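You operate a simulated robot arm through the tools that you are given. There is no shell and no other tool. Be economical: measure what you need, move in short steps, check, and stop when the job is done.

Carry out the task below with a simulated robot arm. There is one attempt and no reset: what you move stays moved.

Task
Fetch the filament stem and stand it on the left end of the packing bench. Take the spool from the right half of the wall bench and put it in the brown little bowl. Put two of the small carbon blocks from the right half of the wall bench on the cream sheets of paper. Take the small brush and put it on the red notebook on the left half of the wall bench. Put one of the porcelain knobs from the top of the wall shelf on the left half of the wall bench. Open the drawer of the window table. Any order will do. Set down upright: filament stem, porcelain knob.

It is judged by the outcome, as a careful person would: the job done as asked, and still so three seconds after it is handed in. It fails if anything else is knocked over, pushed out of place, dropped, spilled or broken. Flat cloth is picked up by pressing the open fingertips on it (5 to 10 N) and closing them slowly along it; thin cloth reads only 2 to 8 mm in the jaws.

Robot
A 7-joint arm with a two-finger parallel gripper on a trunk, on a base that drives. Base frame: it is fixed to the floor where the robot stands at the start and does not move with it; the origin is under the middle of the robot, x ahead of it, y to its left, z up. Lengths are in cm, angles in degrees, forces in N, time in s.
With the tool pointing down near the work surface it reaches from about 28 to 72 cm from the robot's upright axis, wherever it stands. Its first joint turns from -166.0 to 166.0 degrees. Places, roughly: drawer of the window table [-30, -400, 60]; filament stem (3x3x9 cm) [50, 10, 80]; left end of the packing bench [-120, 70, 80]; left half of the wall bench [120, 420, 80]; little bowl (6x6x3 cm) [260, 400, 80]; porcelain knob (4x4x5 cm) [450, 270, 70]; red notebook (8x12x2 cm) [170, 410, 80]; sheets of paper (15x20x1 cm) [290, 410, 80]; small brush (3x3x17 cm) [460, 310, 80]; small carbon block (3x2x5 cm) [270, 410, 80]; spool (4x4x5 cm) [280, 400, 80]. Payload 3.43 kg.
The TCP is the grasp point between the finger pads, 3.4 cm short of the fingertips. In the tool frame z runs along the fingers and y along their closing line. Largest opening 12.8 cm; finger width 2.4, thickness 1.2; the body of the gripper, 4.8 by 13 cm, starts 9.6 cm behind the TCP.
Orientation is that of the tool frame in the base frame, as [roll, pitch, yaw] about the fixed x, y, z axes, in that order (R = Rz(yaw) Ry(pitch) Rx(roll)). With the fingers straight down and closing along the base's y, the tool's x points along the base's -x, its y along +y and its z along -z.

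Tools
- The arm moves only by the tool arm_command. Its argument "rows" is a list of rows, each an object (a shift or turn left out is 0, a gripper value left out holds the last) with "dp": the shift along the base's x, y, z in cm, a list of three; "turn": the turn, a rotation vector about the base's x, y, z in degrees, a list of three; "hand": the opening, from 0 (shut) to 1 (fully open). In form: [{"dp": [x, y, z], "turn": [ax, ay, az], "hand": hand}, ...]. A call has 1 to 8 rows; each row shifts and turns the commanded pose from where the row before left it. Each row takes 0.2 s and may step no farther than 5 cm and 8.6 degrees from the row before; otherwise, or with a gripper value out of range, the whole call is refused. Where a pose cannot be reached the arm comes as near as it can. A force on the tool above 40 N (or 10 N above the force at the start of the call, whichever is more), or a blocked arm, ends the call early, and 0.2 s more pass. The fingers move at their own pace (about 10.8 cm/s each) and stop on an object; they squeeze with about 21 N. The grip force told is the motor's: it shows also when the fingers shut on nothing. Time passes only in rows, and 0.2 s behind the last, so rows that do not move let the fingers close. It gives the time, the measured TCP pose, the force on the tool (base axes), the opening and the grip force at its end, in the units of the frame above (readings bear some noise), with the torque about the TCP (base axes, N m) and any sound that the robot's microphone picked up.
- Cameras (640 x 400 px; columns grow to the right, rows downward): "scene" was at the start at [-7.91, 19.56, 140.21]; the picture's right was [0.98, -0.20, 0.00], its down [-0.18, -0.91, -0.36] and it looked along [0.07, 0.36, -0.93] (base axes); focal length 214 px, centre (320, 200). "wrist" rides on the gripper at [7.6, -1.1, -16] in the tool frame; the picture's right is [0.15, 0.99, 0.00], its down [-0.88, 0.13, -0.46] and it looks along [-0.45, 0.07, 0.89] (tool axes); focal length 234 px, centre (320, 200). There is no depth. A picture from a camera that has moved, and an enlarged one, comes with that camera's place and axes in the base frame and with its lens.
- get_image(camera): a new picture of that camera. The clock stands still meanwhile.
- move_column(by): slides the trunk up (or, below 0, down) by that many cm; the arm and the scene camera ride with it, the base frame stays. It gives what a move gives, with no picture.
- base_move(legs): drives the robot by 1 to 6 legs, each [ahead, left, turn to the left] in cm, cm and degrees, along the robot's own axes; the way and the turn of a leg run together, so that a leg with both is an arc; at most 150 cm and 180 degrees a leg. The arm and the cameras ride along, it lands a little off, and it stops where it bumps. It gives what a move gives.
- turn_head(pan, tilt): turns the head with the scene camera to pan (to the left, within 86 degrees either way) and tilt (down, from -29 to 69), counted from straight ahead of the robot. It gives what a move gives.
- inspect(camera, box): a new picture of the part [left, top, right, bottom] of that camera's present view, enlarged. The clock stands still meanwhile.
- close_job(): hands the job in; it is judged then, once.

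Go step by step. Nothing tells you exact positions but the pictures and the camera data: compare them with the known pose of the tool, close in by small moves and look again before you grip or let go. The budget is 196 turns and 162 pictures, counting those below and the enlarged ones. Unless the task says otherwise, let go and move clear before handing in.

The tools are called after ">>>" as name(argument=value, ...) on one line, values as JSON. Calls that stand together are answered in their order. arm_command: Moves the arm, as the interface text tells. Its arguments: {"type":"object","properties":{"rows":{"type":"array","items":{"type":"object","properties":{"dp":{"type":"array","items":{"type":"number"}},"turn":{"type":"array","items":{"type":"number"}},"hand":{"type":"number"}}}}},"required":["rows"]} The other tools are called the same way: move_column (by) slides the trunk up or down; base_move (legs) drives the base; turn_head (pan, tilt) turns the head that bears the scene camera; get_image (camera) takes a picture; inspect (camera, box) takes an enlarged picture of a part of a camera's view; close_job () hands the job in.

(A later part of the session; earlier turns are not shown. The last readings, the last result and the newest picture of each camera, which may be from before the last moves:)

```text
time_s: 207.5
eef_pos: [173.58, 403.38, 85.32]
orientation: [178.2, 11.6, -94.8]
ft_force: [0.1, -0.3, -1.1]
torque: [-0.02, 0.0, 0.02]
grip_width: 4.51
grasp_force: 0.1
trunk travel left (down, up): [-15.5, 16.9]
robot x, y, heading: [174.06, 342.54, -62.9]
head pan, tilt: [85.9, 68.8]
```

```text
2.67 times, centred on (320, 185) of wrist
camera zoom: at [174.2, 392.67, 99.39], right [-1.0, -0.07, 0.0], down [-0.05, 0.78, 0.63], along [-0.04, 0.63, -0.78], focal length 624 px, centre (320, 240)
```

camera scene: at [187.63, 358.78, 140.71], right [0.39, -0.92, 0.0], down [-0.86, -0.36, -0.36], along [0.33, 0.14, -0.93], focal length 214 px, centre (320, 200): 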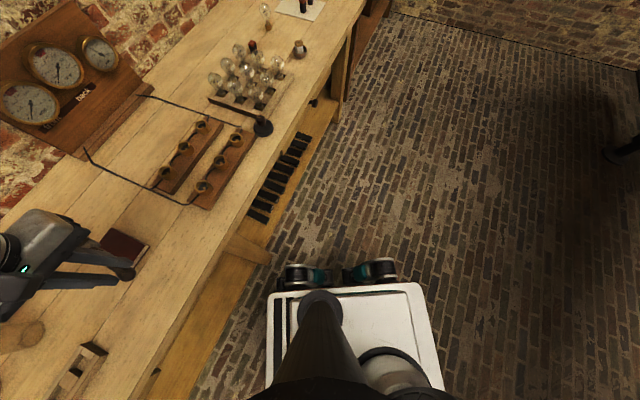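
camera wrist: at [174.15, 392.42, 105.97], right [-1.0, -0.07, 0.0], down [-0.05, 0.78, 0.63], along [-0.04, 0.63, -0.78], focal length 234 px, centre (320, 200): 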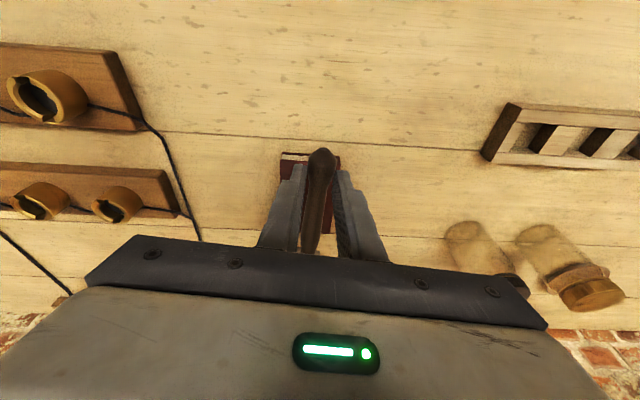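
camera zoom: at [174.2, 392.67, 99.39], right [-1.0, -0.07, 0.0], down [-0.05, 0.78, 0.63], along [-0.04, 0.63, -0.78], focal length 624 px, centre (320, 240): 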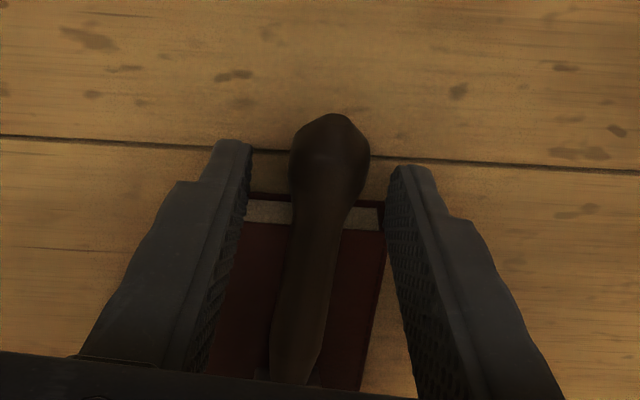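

The brush rests on the notebook. I rise straight up and back off to verify.

>>> arm_command(rows=[{"dp": [0, 0, 3]}, {"dp": [0, 0, 4]}, {"dp": [0, -1, 4]}, {"dp": [0, -4, 3]}, {"dp": [0, -4, 1]}, {"dp": [0, -4, 0]}])

>>> inspect(camera="scene", box=[0, 160, 200, 300])

>>> get_image(camera="wrist")

```text
time_s: 208.9
eef_pos: [173.52, 390.21, 100.2]
orientation: [178.2, 11.6, -94.9]
ft_force: [1.0, 0.2, -0.1]
torque: [-0.02, -0.01, 0.01]
grip_width: 4.48
grasp_force: 0.0
trunk travel left (down, up): [-15.5, 16.9]
robot x, y, heading: [174.12, 341.83, -62.7]
head pan, tilt: [85.9, 68.8]
```

```text
2.86 times, centred on (100, 230) of scene
camera zoom: at [187.63, 358.79, 140.7], right [0.39, -0.92, 0.0], down [-0.86, -0.36, -0.36], along [0.33, 0.14, -0.93], focal length 613 px, centre (949, 114)
```

zoom: 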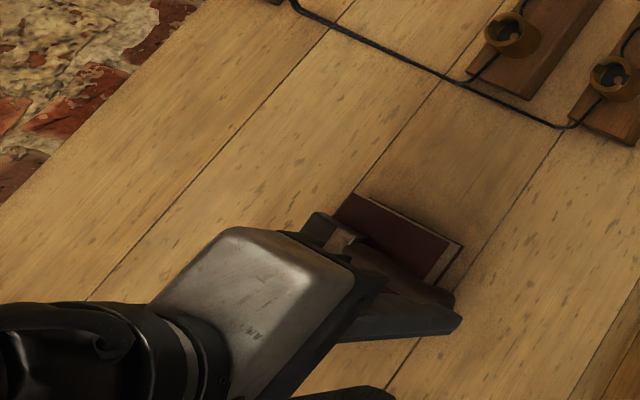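

```text
61 pictures are left
camera wrist: at [174.16, 379.64, 114.32], right [-1.0, -0.07, 0.0], down [-0.05, 0.78, 0.63], along [-0.04, 0.63, -0.78], focal length 234 px, centre (320, 200)
```

wrist: 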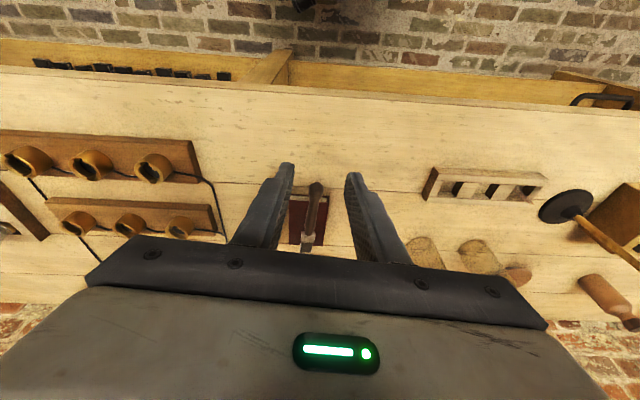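

The brush lies on the notebook. Now the knob: I straighten the tool, and drive back to the wall shelf.

>>> arm_command(rows=[{"turn": [-6, 0, 0], "hand": 0.5}, {"turn": [-6, 0, 0]}])

>>> base_move(legs=[[29.3, -15.1, 0], [40.4, 78.2, 0], [40.4, 78.2, 0], [0, 0, -88]])

```text
time_s: 209.5
eef_pos: [173.68, 390.6, 100.34]
orientation: [179.3, -0.5, -94.8]
ft_force: [0.2, -0.9, -0.4]
torque: [0.0, 0.02, -0.03]
grip_width: 6.41
grasp_force: 0.1
trunk travel left (down, up): [-15.5, 16.9]
robot x, y, heading: [174.15, 342.23, -62.9]
head pan, tilt: [85.9, 68.8]
```

```text
time_s: 230.3
eef_pos: [395.07, 310.04, 100.3]
orientation: [179.3, -0.3, 175.8]
ft_force: [-0.3, 0.4, -0.4]
torque: [0.02, -0.06, 0.01]
grip_width: 6.43
grasp_force: 0.0
trunk travel left (down, up): [-15.5, 16.9]
robot x, y, heading: [346.42, 308.98, -152.3]
head pan, tilt: [85.9, 68.8]
```

>>> base_move(legs=[[-20.1, 37.1, 0]])

>>> turn_head(pan=86, tilt=60)

>>> get_image(camera="scene")

>>> get_image(camera="wrist")

```text
time_s: 234.4
eef_pos: [429.76, 286.99, 100.28]
orientation: [179.3, -0.4, 175.9]
ft_force: [0.0, 0.1, 0.4]
torque: [0.03, -0.03, -0.03]
grip_width: 6.4
grasp_force: 0.1
trunk travel left (down, up): [-15.5, 16.9]
robot x, y, heading: [381.45, 286.04, -152.5]
head pan, tilt: [85.9, 68.8]
```

```text
time_s: 235.1
eef_pos: [429.84, 287.06, 100.48]
orientation: [179.3, -0.3, 175.9]
ft_force: [0.3, 0.4, 0.9]
torque: [0.03, -0.03, 0.0]
grip_width: 6.38
grasp_force: 0.0
trunk travel left (down, up): [-15.5, 16.9]
robot x, y, heading: [381.16, 286.03, -152.7]
head pan, tilt: [85.9, 60.0]
```

```text
60 pictures are left
camera scene: at [398.53, 271.81, 141.64], right [-0.92, -0.4, 0.0], down [-0.35, 0.79, -0.5], along [0.2, -0.46, -0.87], focal length 214 px, centre (320, 200)
```

scene: 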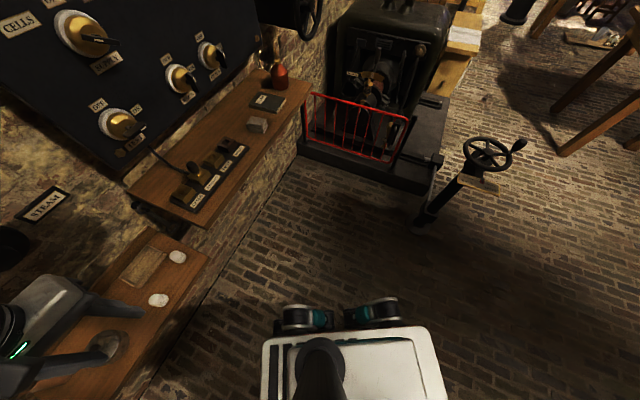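

```text
59 pictures are left
camera wrist: at [422.1, 286.25, 116.32], right [-0.08, 1.0, 0.01], down [0.89, 0.06, 0.45], along [0.45, 0.05, -0.89], focal length 234 px, centre (320, 200)
```

wrist: 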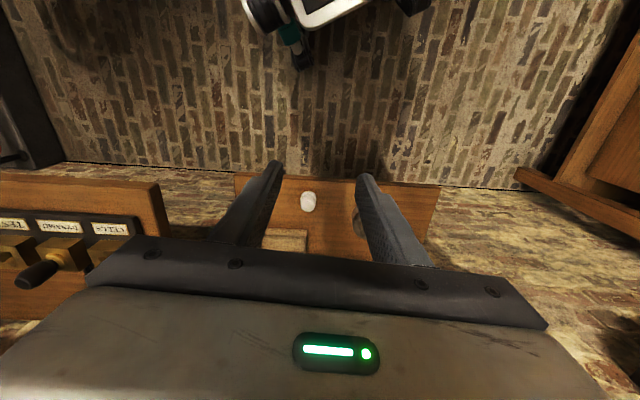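

Knob at (446.6, 286). I lower the trunk, then approach above it.

>>> move_column(by=-14)

>>> arm_command(rows=[{"dp": [0, -0.5, -4]}, {"dp": [0, 0, -4]}, {"dp": [0, 0, 0]}])

>>> base_move(legs=[[-9.7, 5.1, 0]])

>>> get_image(camera="wrist")

```text
time_s: 236.8
eef_pos: [429.73, 286.94, 86.4]
orientation: [179.3, -0.3, 175.9]
ft_force: [0.2, 0.5, -0.9]
torque: [0.03, 0.02, 0.01]
grip_width: 6.39
grasp_force: 0.1
trunk travel left (down, up): [-1.5, 30.9]
robot x, y, heading: [381.56, 285.72, -152.4]
head pan, tilt: [85.9, 60.0]
```

```text
time_s: 237.6
eef_pos: [429.82, 286.66, 78.38]
orientation: [179.3, -0.3, 175.9]
ft_force: [0.1, -0.1, -0.1]
torque: [-0.03, 0.0, 0.01]
grip_width: 6.41
grasp_force: 0.0
trunk travel left (down, up): [-1.5, 30.9]
robot x, y, heading: [381.28, 286.46, -152.2]
head pan, tilt: [85.9, 60.0]
```

```text
time_s: 238.8
eef_pos: [440.81, 286.57, 78.38]
orientation: [179.2, -0.3, 175.9]
ft_force: [0.3, 0.0, 0.1]
torque: [0.03, 0.0, 0.0]
grip_width: 6.39
grasp_force: 0.0
trunk travel left (down, up): [-1.5, 30.9]
robot x, y, heading: [392.35, 285.87, -152.4]
head pan, tilt: [85.9, 60.0]
```

```text
58 pictures are left
camera wrist: at [433.11, 285.82, 94.38], right [-0.07, 1.0, 0.01], down [0.89, 0.06, 0.45], along [0.45, 0.05, -0.89], focal length 234 px, centre (320, 200)
```

wrist: 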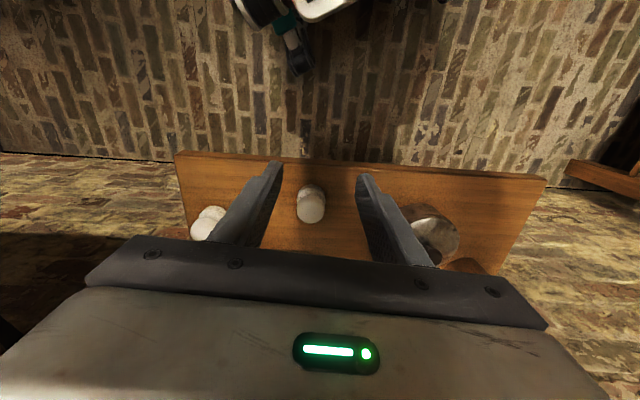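

Knob at (445.9, 286.1). I move over it, look once more, then descend.

>>> arm_command(rows=[{"dp": [2.6, -0.2, 0]}, {"dp": [2.5, -0.2, 0]}, {"dp": [0, 0, -3]}, {"dp": [0, 0, 0]}])

>>> inspect(camera="wrist", box=[200, 100, 440, 260])

```text
time_s: 239.8
eef_pos: [445.78, 286.39, 75.35]
orientation: [179.2, -0.3, 175.8]
ft_force: [-0.3, -0.5, 0.8]
torque: [-0.01, -0.02, -0.02]
grip_width: 6.41
grasp_force: 0.0
trunk travel left (down, up): [-1.5, 30.9]
robot x, y, heading: [392.43, 285.87, -152.2]
head pan, tilt: [85.9, 60.0]
```

```text
2.50 times, centred on (320, 180) of wrist
camera zoom: at [438.16, 285.51, 91.32], right [-0.07, 1.0, 0.01], down [0.89, 0.06, 0.45], along [0.45, 0.05, -0.89], focal length 585 px, centre (320, 250)
```

zoom: 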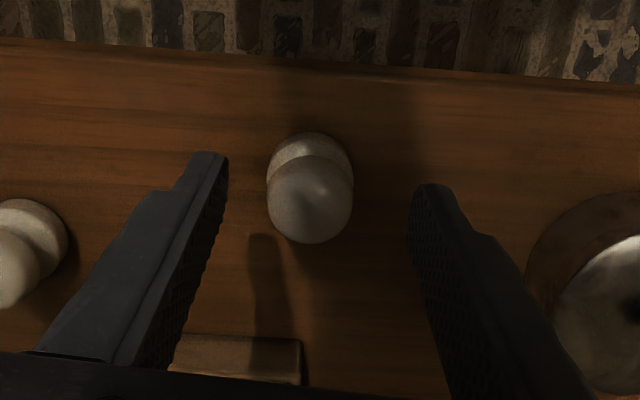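

>>> arm_command(rows=[{"dp": [0.5, -0.3, -2]}, {"dp": [0, 0, -1.6]}, {"dp": [0, 0, -0.6]}, {"dp": [0, 0, 0]}])

>>> inspect(camera="wrist", box=[200, 100, 440, 260])

```text
time_s: 240.8
eef_pos: [446.35, 286.05, 71.09]
orientation: [179.2, -0.3, 175.8]
ft_force: [0.1, -0.2, 0.0]
torque: [0.03, -0.01, 0.0]
grip_width: 6.41
grasp_force: 0.1
trunk travel left (down, up): [-1.5, 30.9]
robot x, y, heading: [392.48, 286.28, -152.4]
head pan, tilt: [85.9, 60.0]
```

```text
2.50 times, centred on (320, 180) of wrist
camera zoom: at [438.67, 285.18, 87.09], right [-0.07, 1.0, 0.01], down [0.89, 0.06, 0.45], along [0.45, 0.05, -0.89], focal length 585 px, centre (320, 250)
```

zoom: 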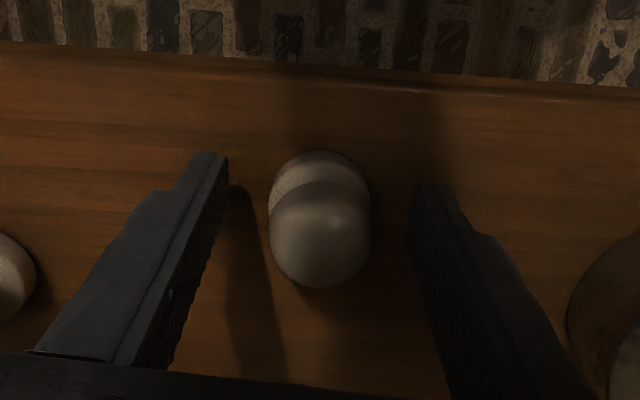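

Knob centred between the pads. I close and lift.

>>> arm_command(rows=[{"hand": 0.4}, {"hand": 0.3}, {"hand": 0.22}, {"hand": 0.18}, {"hand": 0.18}, {"dp": [0, 0, 2]}, {"dp": [0, 0, 4]}])

>>> inspect(camera="wrist", box=[200, 100, 440, 260])

```text
time_s: 242.4
eef_pos: [446.35, 285.85, 77.14]
orientation: [179.3, -0.4, 175.8]
ft_force: [0.3, 0.8, -1.2]
torque: [0.0, 0.03, -0.01]
grip_width: 3.38
grasp_force: 21.0
trunk travel left (down, up): [-1.5, 30.9]
robot x, y, heading: [392.4, 285.83, -152.4]
head pan, tilt: [85.9, 60.0]
```

```text
2.50 times, centred on (320, 180) of wrist
camera zoom: at [438.8, 285.02, 93.09], right [-0.07, 1.0, 0.01], down [0.89, 0.06, 0.45], along [0.45, 0.05, -0.89], focal length 585 px, centre (320, 250)
```

zoom: 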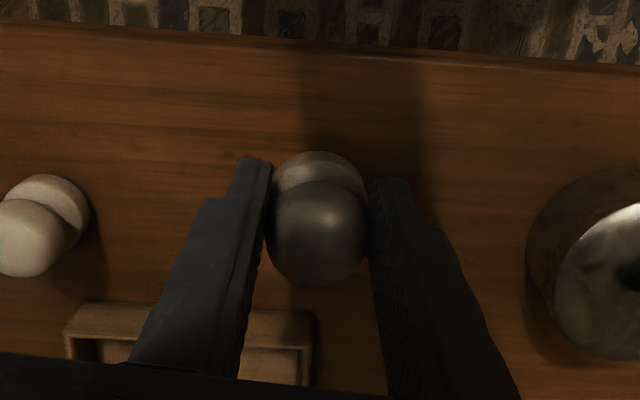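

Held firmly. I pull straight out, raise the trunk, and drive back to the left half of the wall bench.

>>> base_move(legs=[[22.2, -11.6, 0], [8.4, -29.2, 0]])

>>> move_column(by=14)

>>> arm_command(rows=[{"dp": [-1, 0, 4]}, {"dp": [-1, 0, 4]}, {"dp": [0, 0, 2]}])

>>> base_move(legs=[[0, 0, 88]])

```text
time_s: 247.2
eef_pos: [401.26, 307.6, 77.07]
orientation: [179.4, -0.3, 175.3]
ft_force: [-0.1, 0.1, -0.3]
torque: [0.01, 0.02, 0.0]
grip_width: 3.36
grasp_force: 20.8
trunk travel left (down, up): [-1.5, 30.9]
robot x, y, heading: [346.94, 308.28, -152.9]
head pan, tilt: [85.9, 60.0]
```

```text
time_s: 248.9
eef_pos: [401.23, 307.59, 91.0]
orientation: [179.3, -0.4, 175.3]
ft_force: [0.1, -0.2, 0.0]
torque: [0.0, 0.0, -0.01]
grip_width: 3.4
grasp_force: 21.2
trunk travel left (down, up): [-15.5, 16.9]
robot x, y, heading: [347.37, 308.38, -153.0]
head pan, tilt: [85.9, 60.0]
```

```text
time_s: 249.7
eef_pos: [399.2, 307.79, 101.21]
orientation: [179.2, -0.4, 175.3]
ft_force: [0.5, -0.5, 0.0]
torque: [0.01, -0.01, -0.03]
grip_width: 3.36
grasp_force: 20.7
trunk travel left (down, up): [-15.5, 16.9]
robot x, y, heading: [347.39, 308.47, -152.7]
head pan, tilt: [85.9, 60.0]
```

```text
time_s: 254.0
eef_pos: [347.93, 360.49, 101.27]
orientation: [179.2, -0.4, -95.0]
ft_force: [-0.1, 0.1, -1.4]
torque: [-0.02, 0.02, 0.02]
grip_width: 3.41
grasp_force: 20.9
trunk travel left (down, up): [-15.5, 16.9]
robot x, y, heading: [347.4, 307.91, -63.1]
head pan, tilt: [85.9, 60.0]
```

>>> base_move(legs=[[-42.3, -83.4, 0], [-42.3, -83.4, 0], [-26.8, 13.6, 0]])

>>> get_image(camera="wrist")

```text
time_s: 272.1
eef_pos: [158.53, 391.22, 101.18]
orientation: [179.3, -0.3, -94.1]
ft_force: [0.1, 1.3, -0.9]
torque: [-0.01, -0.01, 0.0]
grip_width: 3.39
grasp_force: 21.4
trunk travel left (down, up): [-15.5, 16.9]
robot x, y, heading: [158.53, 339.08, -62.3]
head pan, tilt: [85.9, 60.0]
```

```text
54 pictures are left
camera wrist: at [159.18, 383.61, 117.15], right [-1.0, -0.08, 0.01], down [-0.06, 0.89, 0.45], along [-0.05, 0.45, -0.89], focal length 234 px, centre (320, 200)
```

wrist: 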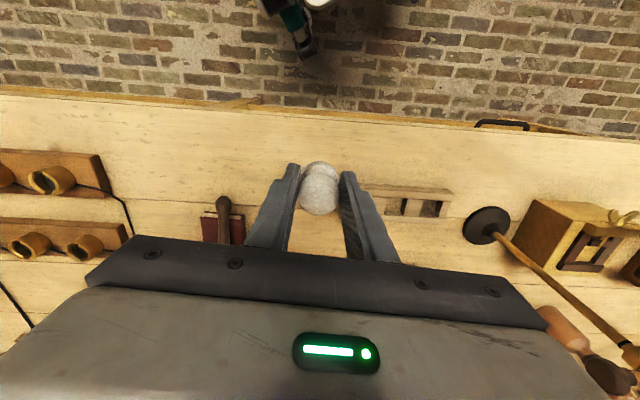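

I place the knob at about (163.5, 394), clear of the brush and the slotted tray.

>>> arm_command(rows=[{"dp": [2.5, 1.4, -2]}, {"dp": [2.5, 1.4, -4]}, {"dp": [0, 0, -4]}, {"dp": [0, 0, -3.5]}, {"dp": [0, 0, 0]}])

>>> get_image(camera="wrist")

```text
time_s: 273.3
eef_pos: [163.68, 394.04, 87.54]
orientation: [179.2, -0.3, -94.1]
ft_force: [0.9, -0.2, 0.0]
torque: [0.0, 0.0, 0.01]
grip_width: 3.38
grasp_force: 21.0
trunk travel left (down, up): [-15.5, 16.9]
robot x, y, heading: [158.45, 339.13, -62.1]
head pan, tilt: [85.9, 60.0]
```

```text
53 pictures are left
camera wrist: at [164.3, 386.4, 103.5], right [-1.0, -0.08, 0.01], down [-0.06, 0.89, 0.45], along [-0.05, 0.45, -0.89], focal length 234 px, centre (320, 200)
```

wrist: 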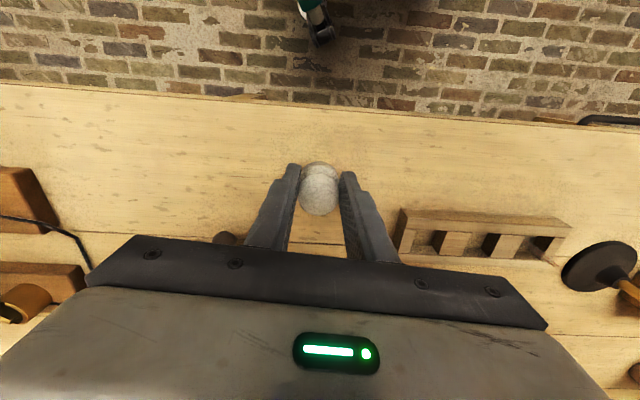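

>>> arm_command(rows=[{"dp": [0, 0, -1.5]}, {"dp": [0, 0, -0.6]}, {"dp": [0, 0, -0.4]}, {"dp": [0, 0, -0.3]}, {"dp": [0, 0, -0.3]}, {"dp": [0, 0, 0]}])

```text
time_s: 274.8
eef_pos: [163.63, 394.26, 84.9]
orientation: [179.3, 0.3, -94.0]
ft_force: [-1.1, -2.6, 15.6]
torque: [-0.12, -0.17, -0.02]
grip_width: 3.42
grasp_force: 20.5
trunk travel left (down, up): [-15.5, 16.9]
robot x, y, heading: [158.62, 339.44, -62.3]
head pan, tilt: [85.9, 60.0]
stopped in row 6: the force on the tool passed its limit at 41 N (the readings are from after the stop); the commanded pose is now the measured one
```

Contact. I ease up and open slowly.

>>> arm_command(rows=[{"dp": [0, 0, 0.15]}, {"dp": [0, 0, 0]}])

>>> arm_command(rows=[{"hand": 0.29}, {"hand": 0.33}, {"hand": 0.4}, {"hand": 0.48}])

>>> inspect(camera="wrist", box=[200, 100, 440, 260])

```text
time_s: 275.4
eef_pos: [163.62, 394.22, 85.0]
orientation: [179.4, 0.2, -94.0]
ft_force: [2.2, 4.9, 14.9]
torque: [0.33, -0.33, 0.07]
grip_width: 3.41
grasp_force: 21.3
trunk travel left (down, up): [-15.5, 16.9]
robot x, y, heading: [158.43, 338.76, -62.4]
head pan, tilt: [85.9, 60.0]
```

```text
time_s: 276.4
eef_pos: [163.5, 394.03, 84.95]
orientation: [179.3, 0.1, -94.1]
ft_force: [-0.2, -0.3, 1.0]
torque: [-0.01, 0.01, -0.03]
grip_width: 6.14
grasp_force: 0.0
trunk travel left (down, up): [-15.5, 16.9]
robot x, y, heading: [158.61, 338.58, -62.3]
head pan, tilt: [85.9, 60.0]
```

```text
2.50 times, centred on (320, 180) of wrist
camera zoom: at [164.2, 386.39, 100.86], right [-1.0, -0.08, 0.01], down [-0.06, 0.89, 0.46], along [-0.05, 0.46, -0.89], focal length 585 px, centre (320, 250)
```

zoom: 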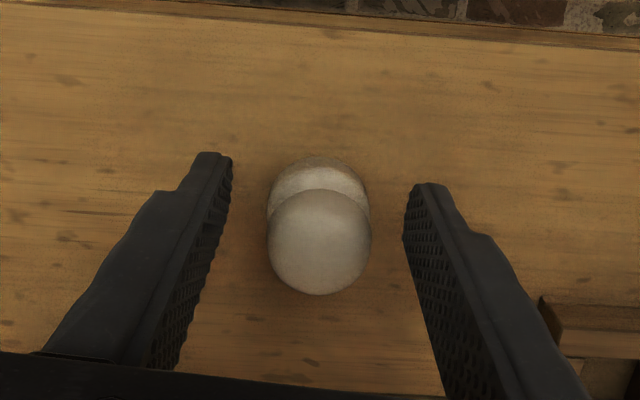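

The knob stands upright and free. I rise, back off, verify, and turn for the drive to the window table.

>>> arm_command(rows=[{"dp": [0, 0, 3]}, {"dp": [0, 0, 4]}, {"dp": [0, 0, 4]}, {"dp": [0, -3, 3.5]}, {"dp": [0, -4, 2]}])

>>> base_move(legs=[[44, -23, 0]])

>>> get_image(camera="wrist")

>>> base_move(legs=[[0, 0, 180]])

>>> turn_head(pan=40, tilt=20)

>>> get_image(camera="scene")

```text
time_s: 277.6
eef_pos: [163.58, 387.18, 101.06]
orientation: [179.2, 0.0, -94.1]
ft_force: [-0.3, 0.4, -0.4]
torque: [-0.01, 0.01, -0.01]
grip_width: 6.14
grasp_force: 0.1
trunk travel left (down, up): [-15.5, 16.9]
robot x, y, heading: [158.74, 339.19, -62.3]
head pan, tilt: [85.9, 60.0]
```

```text
time_s: 280.5
eef_pos: [165.15, 337.03, 101.02]
orientation: [179.3, 0.1, -95.1]
ft_force: [0.2, 0.2, -0.1]
torque: [0.03, 0.01, 0.01]
grip_width: 6.15
grasp_force: 0.1
trunk travel left (down, up): [-15.5, 16.9]
robot x, y, heading: [159.07, 289.05, -62.8]
head pan, tilt: [85.9, 60.0]
```

```text
51 pictures are left
camera wrist: at [165.75, 329.29, 116.98], right [-1.0, -0.06, 0.01], down [-0.05, 0.89, 0.46], along [-0.04, 0.46, -0.89], focal length 234 px, centre (320, 200)
```

wrist: 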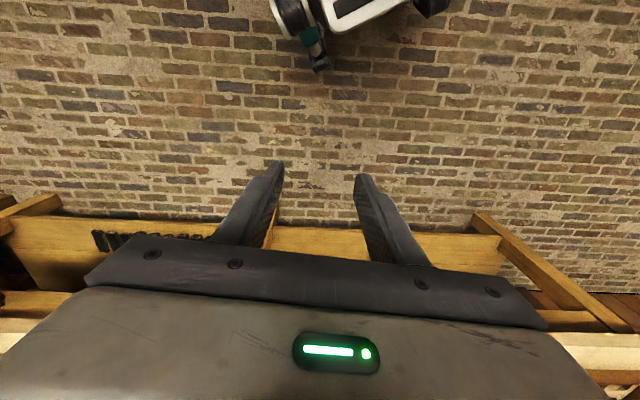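

```text
time_s: 288.4
eef_pos: [152.28, 241.16, 101.01]
orientation: [179.3, 0.0, 83.4]
ft_force: [0.4, 0.1, -0.2]
torque: [0.0, 0.03, -0.02]
grip_width: 6.17
grasp_force: 0.1
trunk travel left (down, up): [-15.5, 16.9]
robot x, y, heading: [159.56, 289.2, 115.3]
head pan, tilt: [85.9, 60.0]
```

```text
time_s: 289.6
eef_pos: [152.39, 241.14, 101.2]
orientation: [179.3, 0.0, 83.5]
ft_force: [0.3, 0.3, 0.1]
torque: [-0.02, 0.03, 0.01]
grip_width: 6.14
grasp_force: 0.0
trunk travel left (down, up): [-15.5, 16.9]
robot x, y, heading: [159.28, 288.85, 115.3]
head pan, tilt: [40.0, 20.0]
```

```text
50 pictures are left
camera scene: at [142.05, 278.84, 147.45], right [0.42, 0.91, 0.0], down [0.31, -0.14, -0.94], along [-0.85, 0.39, -0.34], focal length 214 px, centre (320, 200)
```

scene: 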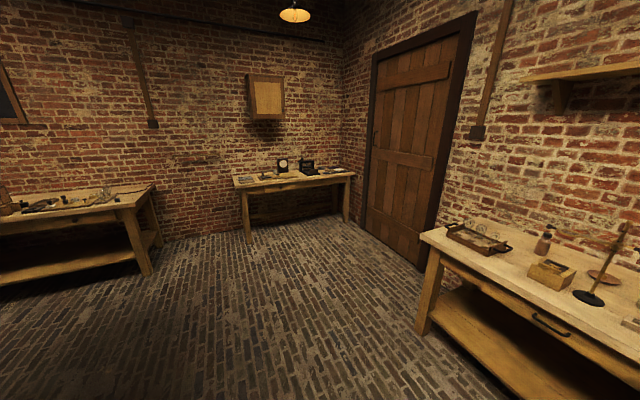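

>>> turn_head(pan=-35, tilt=25)

>>> inspect(camera="scene", box=[240, 120, 420, 250])

```text
time_s: 291.0
eef_pos: [152.33, 241.13, 101.1]
orientation: [179.4, 0.0, 83.5]
ft_force: [0.1, 0.0, 0.1]
torque: [-0.01, 0.0, 0.01]
grip_width: 6.12
grasp_force: 0.1
trunk travel left (down, up): [-15.5, 16.9]
robot x, y, heading: [159.59, 289.0, 115.3]
head pan, tilt: [-35.0, 25.0]
```

```text
3.08 times, centred on (330, 185) of scene
camera zoom: at [152.06, 284.03, 146.65], right [0.99, -0.17, 0.0], down [-0.07, -0.42, -0.91], along [0.15, 0.89, -0.42], focal length 660 px, centre (289, 246)
```

zoom: 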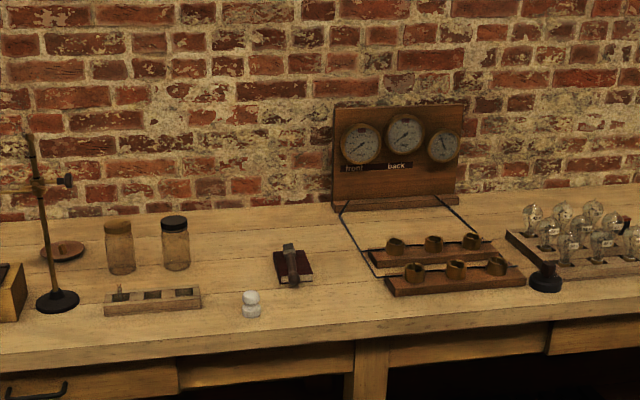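

The knob stands, the brush lies on the notebook. Now I drive round to the window table, checking the way as I go.

>>> base_move(legs=[[38, 80.5, 0], [38, 80.5, 0], [-131, 62, 0], [-131, 62, 0]])

>>> turn_head(pan=86, tilt=25)

>>> get_image(camera="scene")

```text
time_s: 320.5
eef_pos: [-32.96, -45.09, 101.03]
orientation: [179.2, 0.1, 83.9]
ft_force: [-0.8, -0.6, -0.6]
torque: [-0.01, -0.01, 0.02]
grip_width: 6.14
grasp_force: 0.1
trunk travel left (down, up): [-15.5, 16.9]
robot x, y, heading: [-25.96, 2.71, 115.7]
head pan, tilt: [-35.0, 25.0]
```

```text
time_s: 322.5
eef_pos: [-32.85, -45.08, 100.99]
orientation: [179.4, -0.1, 83.8]
ft_force: [-0.3, -0.1, -0.7]
torque: [-0.01, -0.02, -0.01]
grip_width: 6.12
grasp_force: 0.1
trunk travel left (down, up): [-15.5, 16.9]
robot x, y, heading: [-25.7, 2.65, 115.8]
head pan, tilt: [85.9, 25.0]
```

```text
48 pictures are left
camera scene: at [-43.45, -14.74, 146.65], right [-0.37, 0.93, 0.0], down [0.39, 0.16, -0.91], along [-0.84, -0.33, -0.42], focal length 214 px, centre (320, 200)
```

scene: 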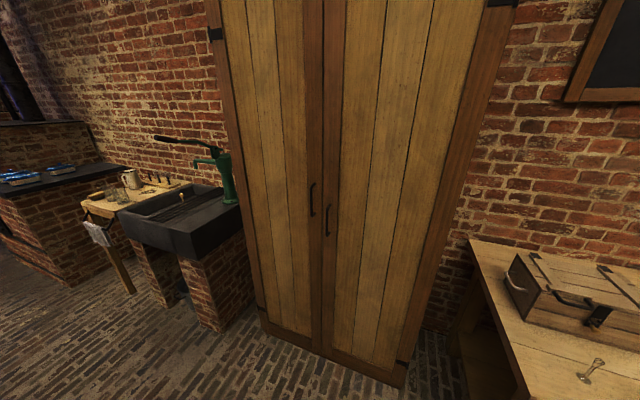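

>>> inspect(camera="scene", box=[540, 320, 640, 400])

>>> base_move(legs=[[0, 0, 60]])

>>> get_image(camera="scene")

```text
5.00 times, centred on (590, 360) of scene
camera zoom: at [-43.45, -14.74, 146.65], right [-0.37, 0.93, 0.0], down [0.39, 0.16, -0.91], along [-0.84, -0.33, -0.42], focal length 1072 px, centre (-1030, -600)
```

zoom: 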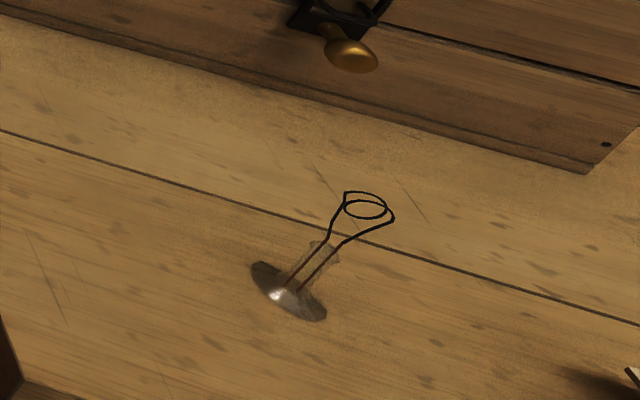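

```text
time_s: 325.6
eef_pos: [11.38, -27.7, 101.12]
orientation: [179.3, 0.0, 142.9]
ft_force: [0.2, 0.6, 0.8]
torque: [-0.02, -0.01, -0.01]
grip_width: 6.13
grasp_force: 0.1
trunk travel left (down, up): [-15.5, 16.9]
robot x, y, heading: [-26.31, 2.63, 175.0]
head pan, tilt: [85.9, 25.0]
```

```text
46 pictures are left
camera scene: at [-19.99, -21.05, 146.65], right [-0.99, 0.16, 0.0], down [0.07, 0.42, -0.91], along [-0.15, -0.89, -0.42], focal length 214 px, centre (320, 200)
```

scene: 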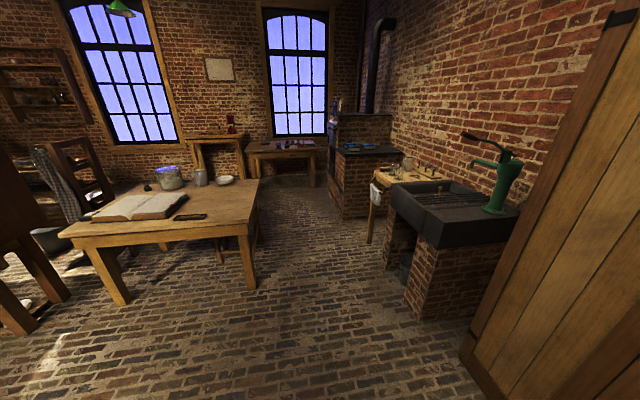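

The stem is upright. The window table with its drawer is straight south, under the window; I zoom in.

>>> inspect(camera="scene", box=[230, 110, 350, 200])

```text
4.44 times, centred on (290, 155) of scene
camera zoom: at [-19.99, -21.05, 146.65], right [-0.99, 0.16, 0.0], down [0.07, 0.42, -0.91], along [-0.15, -0.89, -0.42], focal length 953 px, centre (453, 400)
```

zoom: 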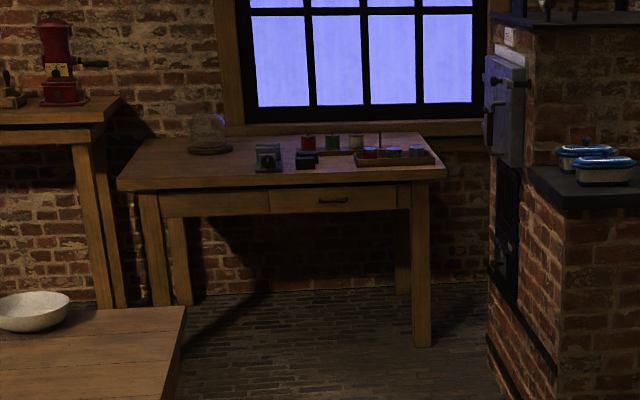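

The drawer handle is at about (-35, -386, 62). The table top is near z 69. I drive down the aisle at x≈-38.

>>> base_move(legs=[[0, 0, -57], [-122.4, 78.6, 0], [-122, 65, 0]])

>>> turn_head(pan=86, tilt=45)

>>> get_image(camera="scene")

>>> get_image(camera="wrist")

```text
time_s: 342.6
eef_pos: [-30.37, -331.4, 100.98]
orientation: [179.3, 0.0, 89.9]
ft_force: [0.0, 0.6, 0.2]
torque: [-0.04, -0.04, -0.02]
grip_width: 6.13
grasp_force: 0.1
trunk travel left (down, up): [-15.5, 16.9]
robot x, y, heading: [-28.34, -283.28, 121.7]
head pan, tilt: [85.9, 25.0]
```

```text
time_s: 343.4
eef_pos: [-30.46, -331.44, 101.0]
orientation: [179.3, 0.1, 89.9]
ft_force: [-1.1, -0.3, 0.3]
torque: [0.0, 0.0, -0.01]
grip_width: 6.13
grasp_force: 0.0
trunk travel left (down, up): [-15.5, 16.9]
robot x, y, heading: [-28.87, -282.93, 121.7]
head pan, tilt: [85.9, 45.0]
```

```text
44 pictures are left
camera scene: at [-43.2, -301.82, 143.6], right [-0.46, 0.89, 0.0], down [0.63, 0.33, -0.71], along [-0.63, -0.33, -0.71], focal length 214 px, centre (320, 200)
```

scene: 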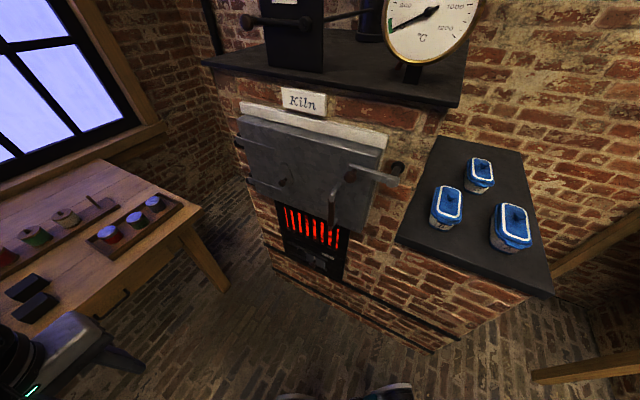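

```text
43 pictures are left
camera wrist: at [-31.89, -323.89, 116.98], right [0.99, 0.14, 0.01], down [0.12, -0.88, 0.46], along [0.08, -0.45, -0.89], focal length 234 px, centre (320, 200)
```

wrist: 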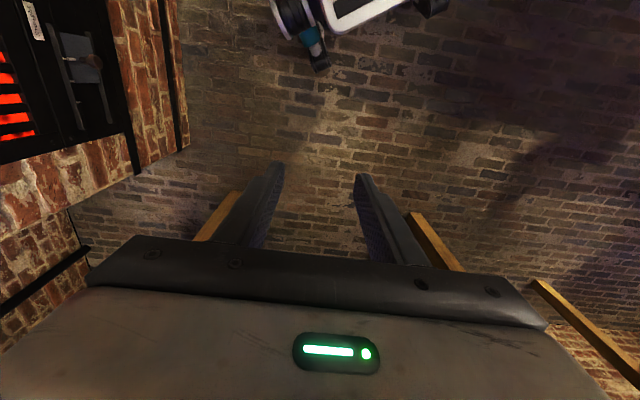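

>>> inspect(camera="scene", box=[40, 230, 220, 370])

```text
2.86 times, centred on (130, 300) of scene
camera zoom: at [-43.2, -301.82, 143.6], right [-0.46, 0.89, 0.0], down [0.63, 0.33, -0.71], along [-0.63, -0.33, -0.71], focal length 613 px, centre (863, -86)
```

zoom: 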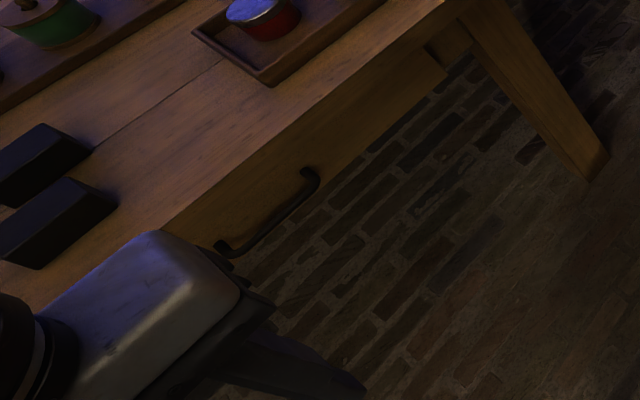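

The bow handle spans x≈-39…-29 at y≈-381, standing clear of the table edge (y≈-384). I'll grip the bar from above with fingers closing along y: turn the tool −90° and lower the trunk.

>>> arm_command(rows=[{"turn": [0, 0, -8.5]}, {"turn": [0, 0, -8.5]}, {"turn": [0, 0, -8.5]}, {"turn": [0, 0, -8.5]}, {"turn": [0, 0, -8.5]}, {"turn": [0, 0, -8.5]}, {"turn": [0, 0, -8.5]}, {"turn": [0, 0, -8.5]}])

>>> arm_command(rows=[{"turn": [0, 0, -8.5]}, {"turn": [0, 0, -8.5]}, {"turn": [0, 0, -4.9], "hand": 0.35}])

>>> move_column(by=-15)

>>> get_image(camera="wrist")

```text
time_s: 345.2
eef_pos: [-30.48, -331.31, 101.06]
orientation: [179.3, 0.1, 21.7]
ft_force: [0.4, -0.3, 0.4]
torque: [0.0, 0.03, 0.01]
grip_width: 6.15
grasp_force: 0.1
trunk travel left (down, up): [-15.5, 16.9]
robot x, y, heading: [-29.03, -282.94, 121.7]
head pan, tilt: [85.9, 45.0]
```

```text
time_s: 346.0
eef_pos: [-30.41, -331.4, 101.12]
orientation: [179.3, 0.0, 0.0]
ft_force: [0.4, 0.6, -1.0]
torque: [0.03, 0.01, -0.01]
grip_width: 4.47
grasp_force: 0.0
trunk travel left (down, up): [-15.5, 16.9]
robot x, y, heading: [-29.02, -283.3, 121.8]
head pan, tilt: [85.9, 45.0]
```

```text
time_s: 347.8
eef_pos: [-30.45, -331.53, 86.15]
orientation: [179.3, 0.0, 0.0]
ft_force: [0.1, -0.2, -0.5]
torque: [-0.02, 0.01, -0.01]
grip_width: 4.5
grasp_force: 0.0
trunk travel left (down, up): [-0.5, 31.9]
robot x, y, heading: [-28.72, -283.11, 121.8]
head pan, tilt: [85.9, 45.0]
```

```text
41 pictures are left
camera wrist: at [-22.98, -330.18, 102.07], right [0.15, -0.99, 0.01], down [-0.88, -0.12, 0.46], along [-0.45, -0.08, -0.89], focal length 234 px, centre (320, 200)
```

wrist: 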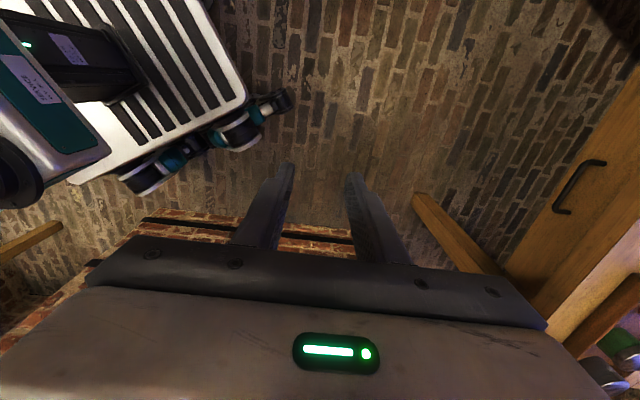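

I move closer, stopping short of the table, to look at the handle from nearby.

>>> base_move(legs=[[-28.5, 20.5, 0]])

>>> arm_command(rows=[{"dp": [0, 0, -4]}, {"dp": [0, 0, -4]}, {"dp": [0, 0, 0]}])

>>> get_image(camera="wrist")

>>> get_image(camera="scene")

```text
time_s: 350.4
eef_pos: [-33.43, -365.79, 86.16]
orientation: [179.3, -0.1, -0.1]
ft_force: [-0.1, -0.7, -0.6]
torque: [0.0, -0.01, 0.01]
grip_width: 4.49
grasp_force: 0.1
trunk travel left (down, up): [-0.5, 31.9]
robot x, y, heading: [-31.82, -317.64, 121.9]
head pan, tilt: [85.9, 45.0]
```

```text
time_s: 351.2
eef_pos: [-33.38, -365.85, 78.4]
orientation: [179.3, 0.0, 0.0]
ft_force: [0.4, -1.0, -0.7]
torque: [0.01, 0.0, 0.01]
grip_width: 4.48
grasp_force: 0.0
trunk travel left (down, up): [-0.5, 31.9]
robot x, y, heading: [-31.77, -317.5, 121.8]
head pan, tilt: [85.9, 45.0]
```

```text
40 pictures are left
camera wrist: at [-26.04, -364.67, 94.29], right [0.15, -0.99, 0.01], down [-0.88, -0.12, 0.46], along [-0.45, -0.08, -0.89], focal length 234 px, centre (320, 200)
```

wrist: 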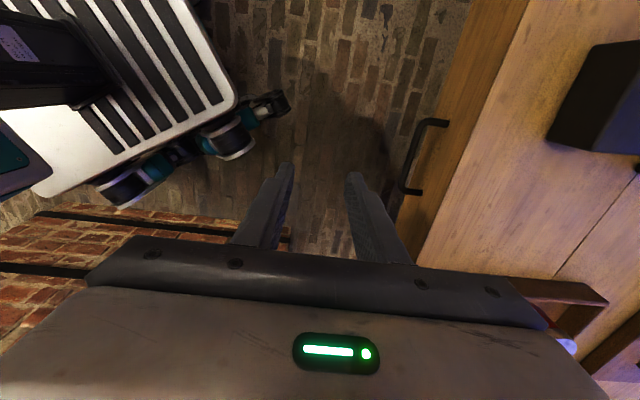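

```text
39 pictures are left
camera scene: at [-46.24, -336.19, 128.59], right [-0.46, 0.89, 0.0], down [0.63, 0.33, -0.71], along [-0.63, -0.33, -0.71], focal length 214 px, centre (320, 200)
```

scene: 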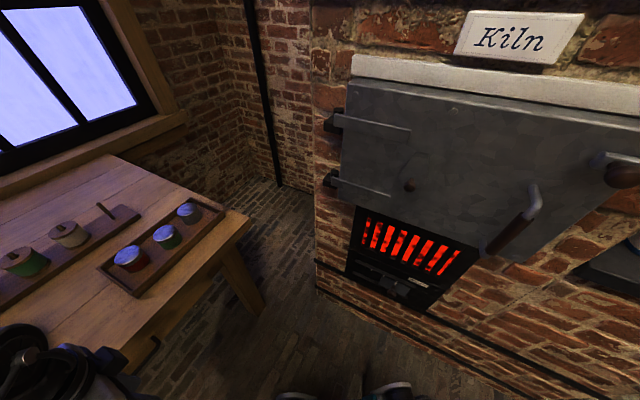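

The handle bar triangulates to (-33.3, -379.1, 63.2), drawer face at y≈-382. I position the fingers to straddle the bar and descend partway.

>>> arm_command(rows=[{"dp": [0, -4, 0]}, {"dp": [0, -4, 0]}, {"dp": [0, -4, 0]}, {"dp": [0, 0, -4]}, {"dp": [0, 0, -3.5]}, {"dp": [0, 0, 0]}])

>>> inspect(camera="wrist", box=[200, 60, 460, 260])

```text
time_s: 352.1
eef_pos: [-33.47, -378.16, 77.31]
orientation: [178.4, 0.1, 0.0]
ft_force: [2.1, 6.7, 15.0]
torque: [-0.13, -0.09, -0.06]
grip_width: 4.13
grasp_force: 0.0
trunk travel left (down, up): [-0.5, 31.9]
robot x, y, heading: [-31.98, -317.13, 121.4]
head pan, tilt: [85.9, 45.0]
stopped in row 4: the force on the tool passed its limit at 62 N (the readings are from after the stop); the commanded pose is now the measured one
```

```text
2.00 times, centred on (330, 160) of wrist
camera zoom: at [-25.99, -376.61, 93.24], right [0.15, -0.99, 0.03], down [-0.88, -0.12, 0.46], along [-0.45, -0.09, -0.89], focal length 468 px, centre (300, 280)
```

zoom: 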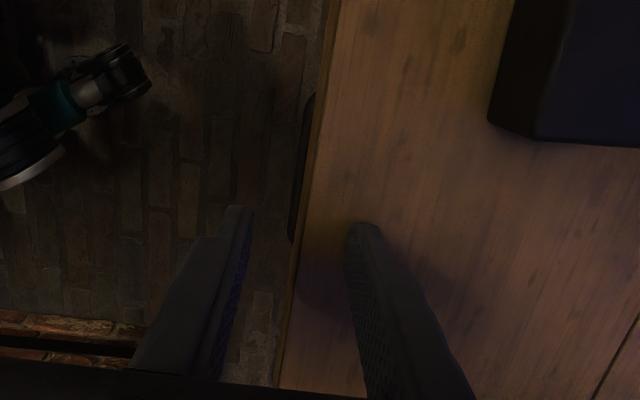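

The table top is higher (z≈74) and overhangs to y≈-378, nearly over the bar, so a vertical grip won't go. I'll approach with the tool tilted ~45° under the edge. I lift off, back the base away, and tilt.

>>> arm_command(rows=[{"dp": [0, 0, 3]}, {"dp": [0, 4, 0]}, {"dp": [0, 4, 0]}, {"dp": [0, 4, 0]}])

>>> base_move(legs=[[13.5, -8.5, 0]])

>>> arm_command(rows=[{"dp": [0, -3, -1], "turn": [-7.5, 0, 0]}, {"dp": [0, -3, -1], "turn": [-7.5, 0, 0]}, {"dp": [0, -3, -1], "turn": [-7.5, 0, 0]}, {"dp": [0, -3, -1], "turn": [-7.5, 0, 0]}, {"dp": [0, -3, -1], "turn": [-7.5, 0, 0]}, {"dp": [0, 0, -1], "turn": [-7.5, 0, 0]}])

```text
time_s: 353.1
eef_pos: [-33.8, -366.34, 80.07]
orientation: [178.5, 0.1, 0.1]
ft_force: [0.6, -0.2, -0.7]
torque: [0.01, 0.0, 0.02]
grip_width: 4.5
grasp_force: 0.1
trunk travel left (down, up): [-0.5, 31.9]
robot x, y, heading: [-31.99, -317.81, 121.6]
head pan, tilt: [85.9, 45.0]
```

```text
time_s: 354.6
eef_pos: [-33.79, -349.83, 79.91]
orientation: [178.5, 0.1, -0.1]
ft_force: [-0.1, 0.1, 0.6]
torque: [0.0, 0.0, 0.0]
grip_width: 4.46
grasp_force: 0.1
trunk travel left (down, up): [-0.5, 31.9]
robot x, y, heading: [-32.05, -300.79, 121.7]
head pan, tilt: [85.9, 45.0]
```

```text
time_s: 356.0
eef_pos: [-33.86, -364.71, 73.9]
orientation: [133.5, 0.1, -0.2]
ft_force: [-0.6, 0.1, 0.4]
torque: [0.03, 0.01, 0.0]
grip_width: 4.48
grasp_force: 0.1
trunk travel left (down, up): [-0.5, 31.9]
robot x, y, heading: [-32.08, -300.58, 121.8]
head pan, tilt: [85.9, 45.0]
```

Tilt 45° reached. I lower here, in front of the table, to check the reach.

>>> arm_command(rows=[{"dp": [0, 0, -3]}, {"dp": [0, 0, -3]}, {"dp": [0, 0, -3]}, {"dp": [0, 0, 0]}])

>>> get_image(camera="wrist")

```text
time_s: 357.0
eef_pos: [-33.8, -364.94, 64.79]
orientation: [133.5, 0.0, -0.1]
ft_force: [-0.1, -0.3, 0.1]
torque: [0.02, 0.01, 0.01]
grip_width: 4.49
grasp_force: 0.0
trunk travel left (down, up): [-0.5, 31.9]
robot x, y, heading: [-31.77, -301.09, 121.7]
head pan, tilt: [85.9, 45.0]
```

```text
37 pictures are left
camera wrist: at [-26.34, -352.6, 74.97], right [0.15, -0.68, 0.72], down [-0.88, 0.24, 0.41], along [-0.45, -0.69, -0.56], focal length 234 px, centre (320, 200)
```

wrist: 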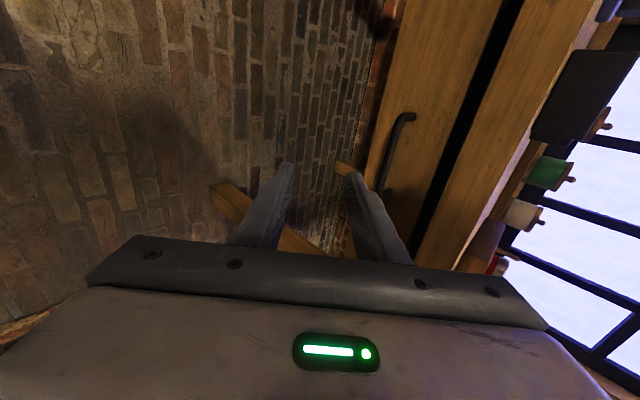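

The bar is confirmed at (-33, -379.0, 63.4). I tilt a bit more, narrow the opening and line up along the finger direction.

>>> arm_command(rows=[{"dp": [0.3, -2, 1.8], "turn": [-6, 0, 0], "hand": 0.26}, {"dp": [0.3, -2, 1.8], "turn": [-5.5, 0, 0]}, {"dp": [0, -2, 0]}, {"dp": [0, 0, 0]}])

>>> get_image(camera="wrist")

```text
time_s: 358.0
eef_pos: [-33.07, -370.78, 68.54]
orientation: [122.0, 0.1, -0.1]
ft_force: [0.1, -0.6, -0.9]
torque: [-0.01, 0.02, -0.02]
grip_width: 3.35
grasp_force: 0.1
trunk travel left (down, up): [-0.5, 31.9]
robot x, y, heading: [-31.88, -300.87, 121.5]
head pan, tilt: [85.9, 45.0]
```

```text
36 pictures are left
camera wrist: at [-25.71, -356.7, 76.1], right [0.14, -0.52, 0.84], down [-0.88, 0.32, 0.35], along [-0.45, -0.79, -0.42], focal length 234 px, centre (320, 200)
```

wrist: 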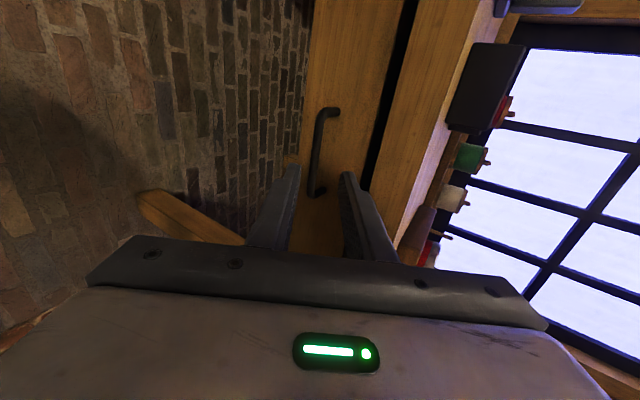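

The bar is centred between the fingers. I advance along the finger direction around it.

>>> arm_command(rows=[{"dp": [0, -2.1, -1.3]}, {"dp": [0, -2.1, -1.3]}, {"dp": [0, -1.5, -0.95]}, {"dp": [0, 0, 0]}])

>>> inspect(camera="wrist", box=[220, 80, 420, 260])

```text
time_s: 359.0
eef_pos: [-33.08, -376.33, 64.72]
orientation: [122.0, -0.1, -0.1]
ft_force: [0.3, 0.2, 0.2]
torque: [-0.03, 0.01, 0.01]
grip_width: 3.33
grasp_force: 0.1
trunk travel left (down, up): [-0.5, 31.9]
robot x, y, heading: [-31.77, -301.34, 121.4]
head pan, tilt: [85.9, 45.0]
```

```text
2.22 times, centred on (320, 170) of wrist
camera zoom: at [-25.64, -362.29, 72.26], right [0.14, -0.52, 0.84], down [-0.88, 0.32, 0.35], along [-0.45, -0.79, -0.42], focal length 520 px, centre (320, 267)
```

zoom: 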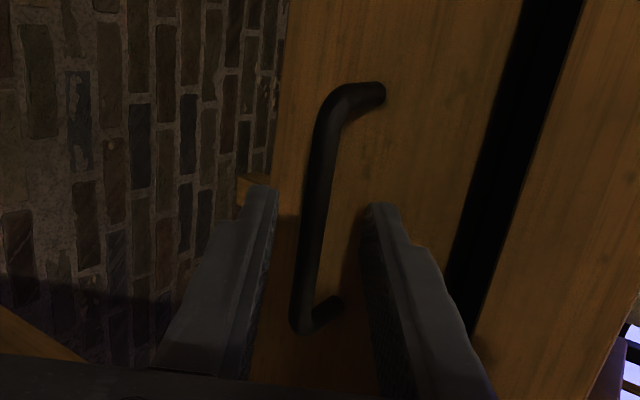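

The bar lies just at the tips. I narrow slightly, advance 1.1 cm more and close.

>>> arm_command(rows=[{"hand": 0.2}, {"dp": [0, -0.5, -0.3]}, {"dp": [0, -0.5, -0.3]}, {"hand": 0.12}, {"hand": 0.05}, {"hand": 0.0}, {"hand": 0.0}])

>>> inspect(camera="wrist", box=[220, 80, 420, 260])

```text
time_s: 360.6
eef_pos: [-33.04, -377.38, 64.02]
orientation: [122.3, 0.1, -0.1]
ft_force: [2.8, 17.0, -13.5]
torque: [0.34, 0.52, 0.46]
grip_width: 0.97
grasp_force: 43.2
trunk travel left (down, up): [-0.5, 31.9]
robot x, y, heading: [-31.99, -300.92, 121.5]
head pan, tilt: [85.9, 45.0]
```

```text
2.22 times, centred on (320, 170) of wrist
camera zoom: at [-25.53, -363.2, 71.53], right [0.15, -0.53, 0.84], down [-0.88, 0.32, 0.35], along [-0.45, -0.79, -0.42], focal length 520 px, centre (320, 267)
```

zoom: 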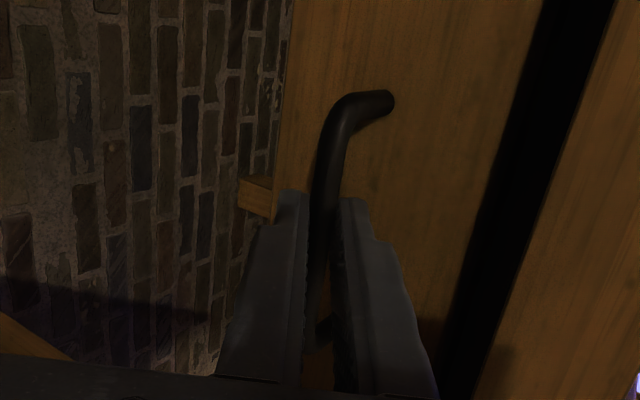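

The bar is gripped (0.97 cm). I pull by driving the base straight back 6 cm and check.

>>> base_move(legs=[[5.1, -3.15, 0]])

>>> get_image(camera="wrist")

```text
time_s: 361.6
eef_pos: [-33.05, -371.49, 63.92]
orientation: [122.2, -0.2, -0.2]
ft_force: [0.5, 3.7, -23.6]
torque: [0.36, 0.5, 0.62]
grip_width: 0.96
grasp_force: 43.2
trunk travel left (down, up): [-0.5, 31.9]
robot x, y, heading: [-31.96, -294.78, 121.7]
head pan, tilt: [85.9, 45.0]
```

```text
33 pictures are left
camera wrist: at [-25.53, -357.44, 71.54], right [0.15, -0.53, 0.84], down [-0.88, 0.32, 0.35], along [-0.45, -0.79, -0.42], focal length 234 px, centre (320, 200)
```

wrist: 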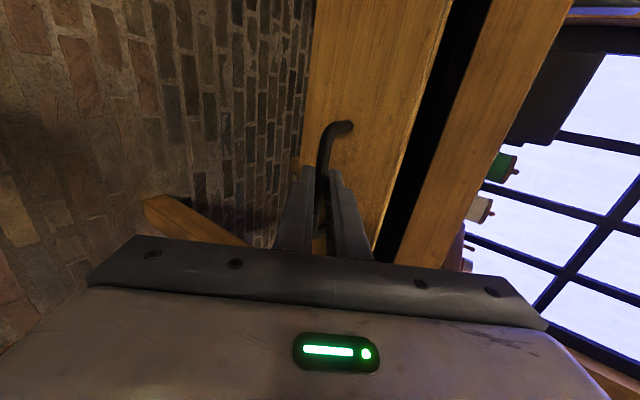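

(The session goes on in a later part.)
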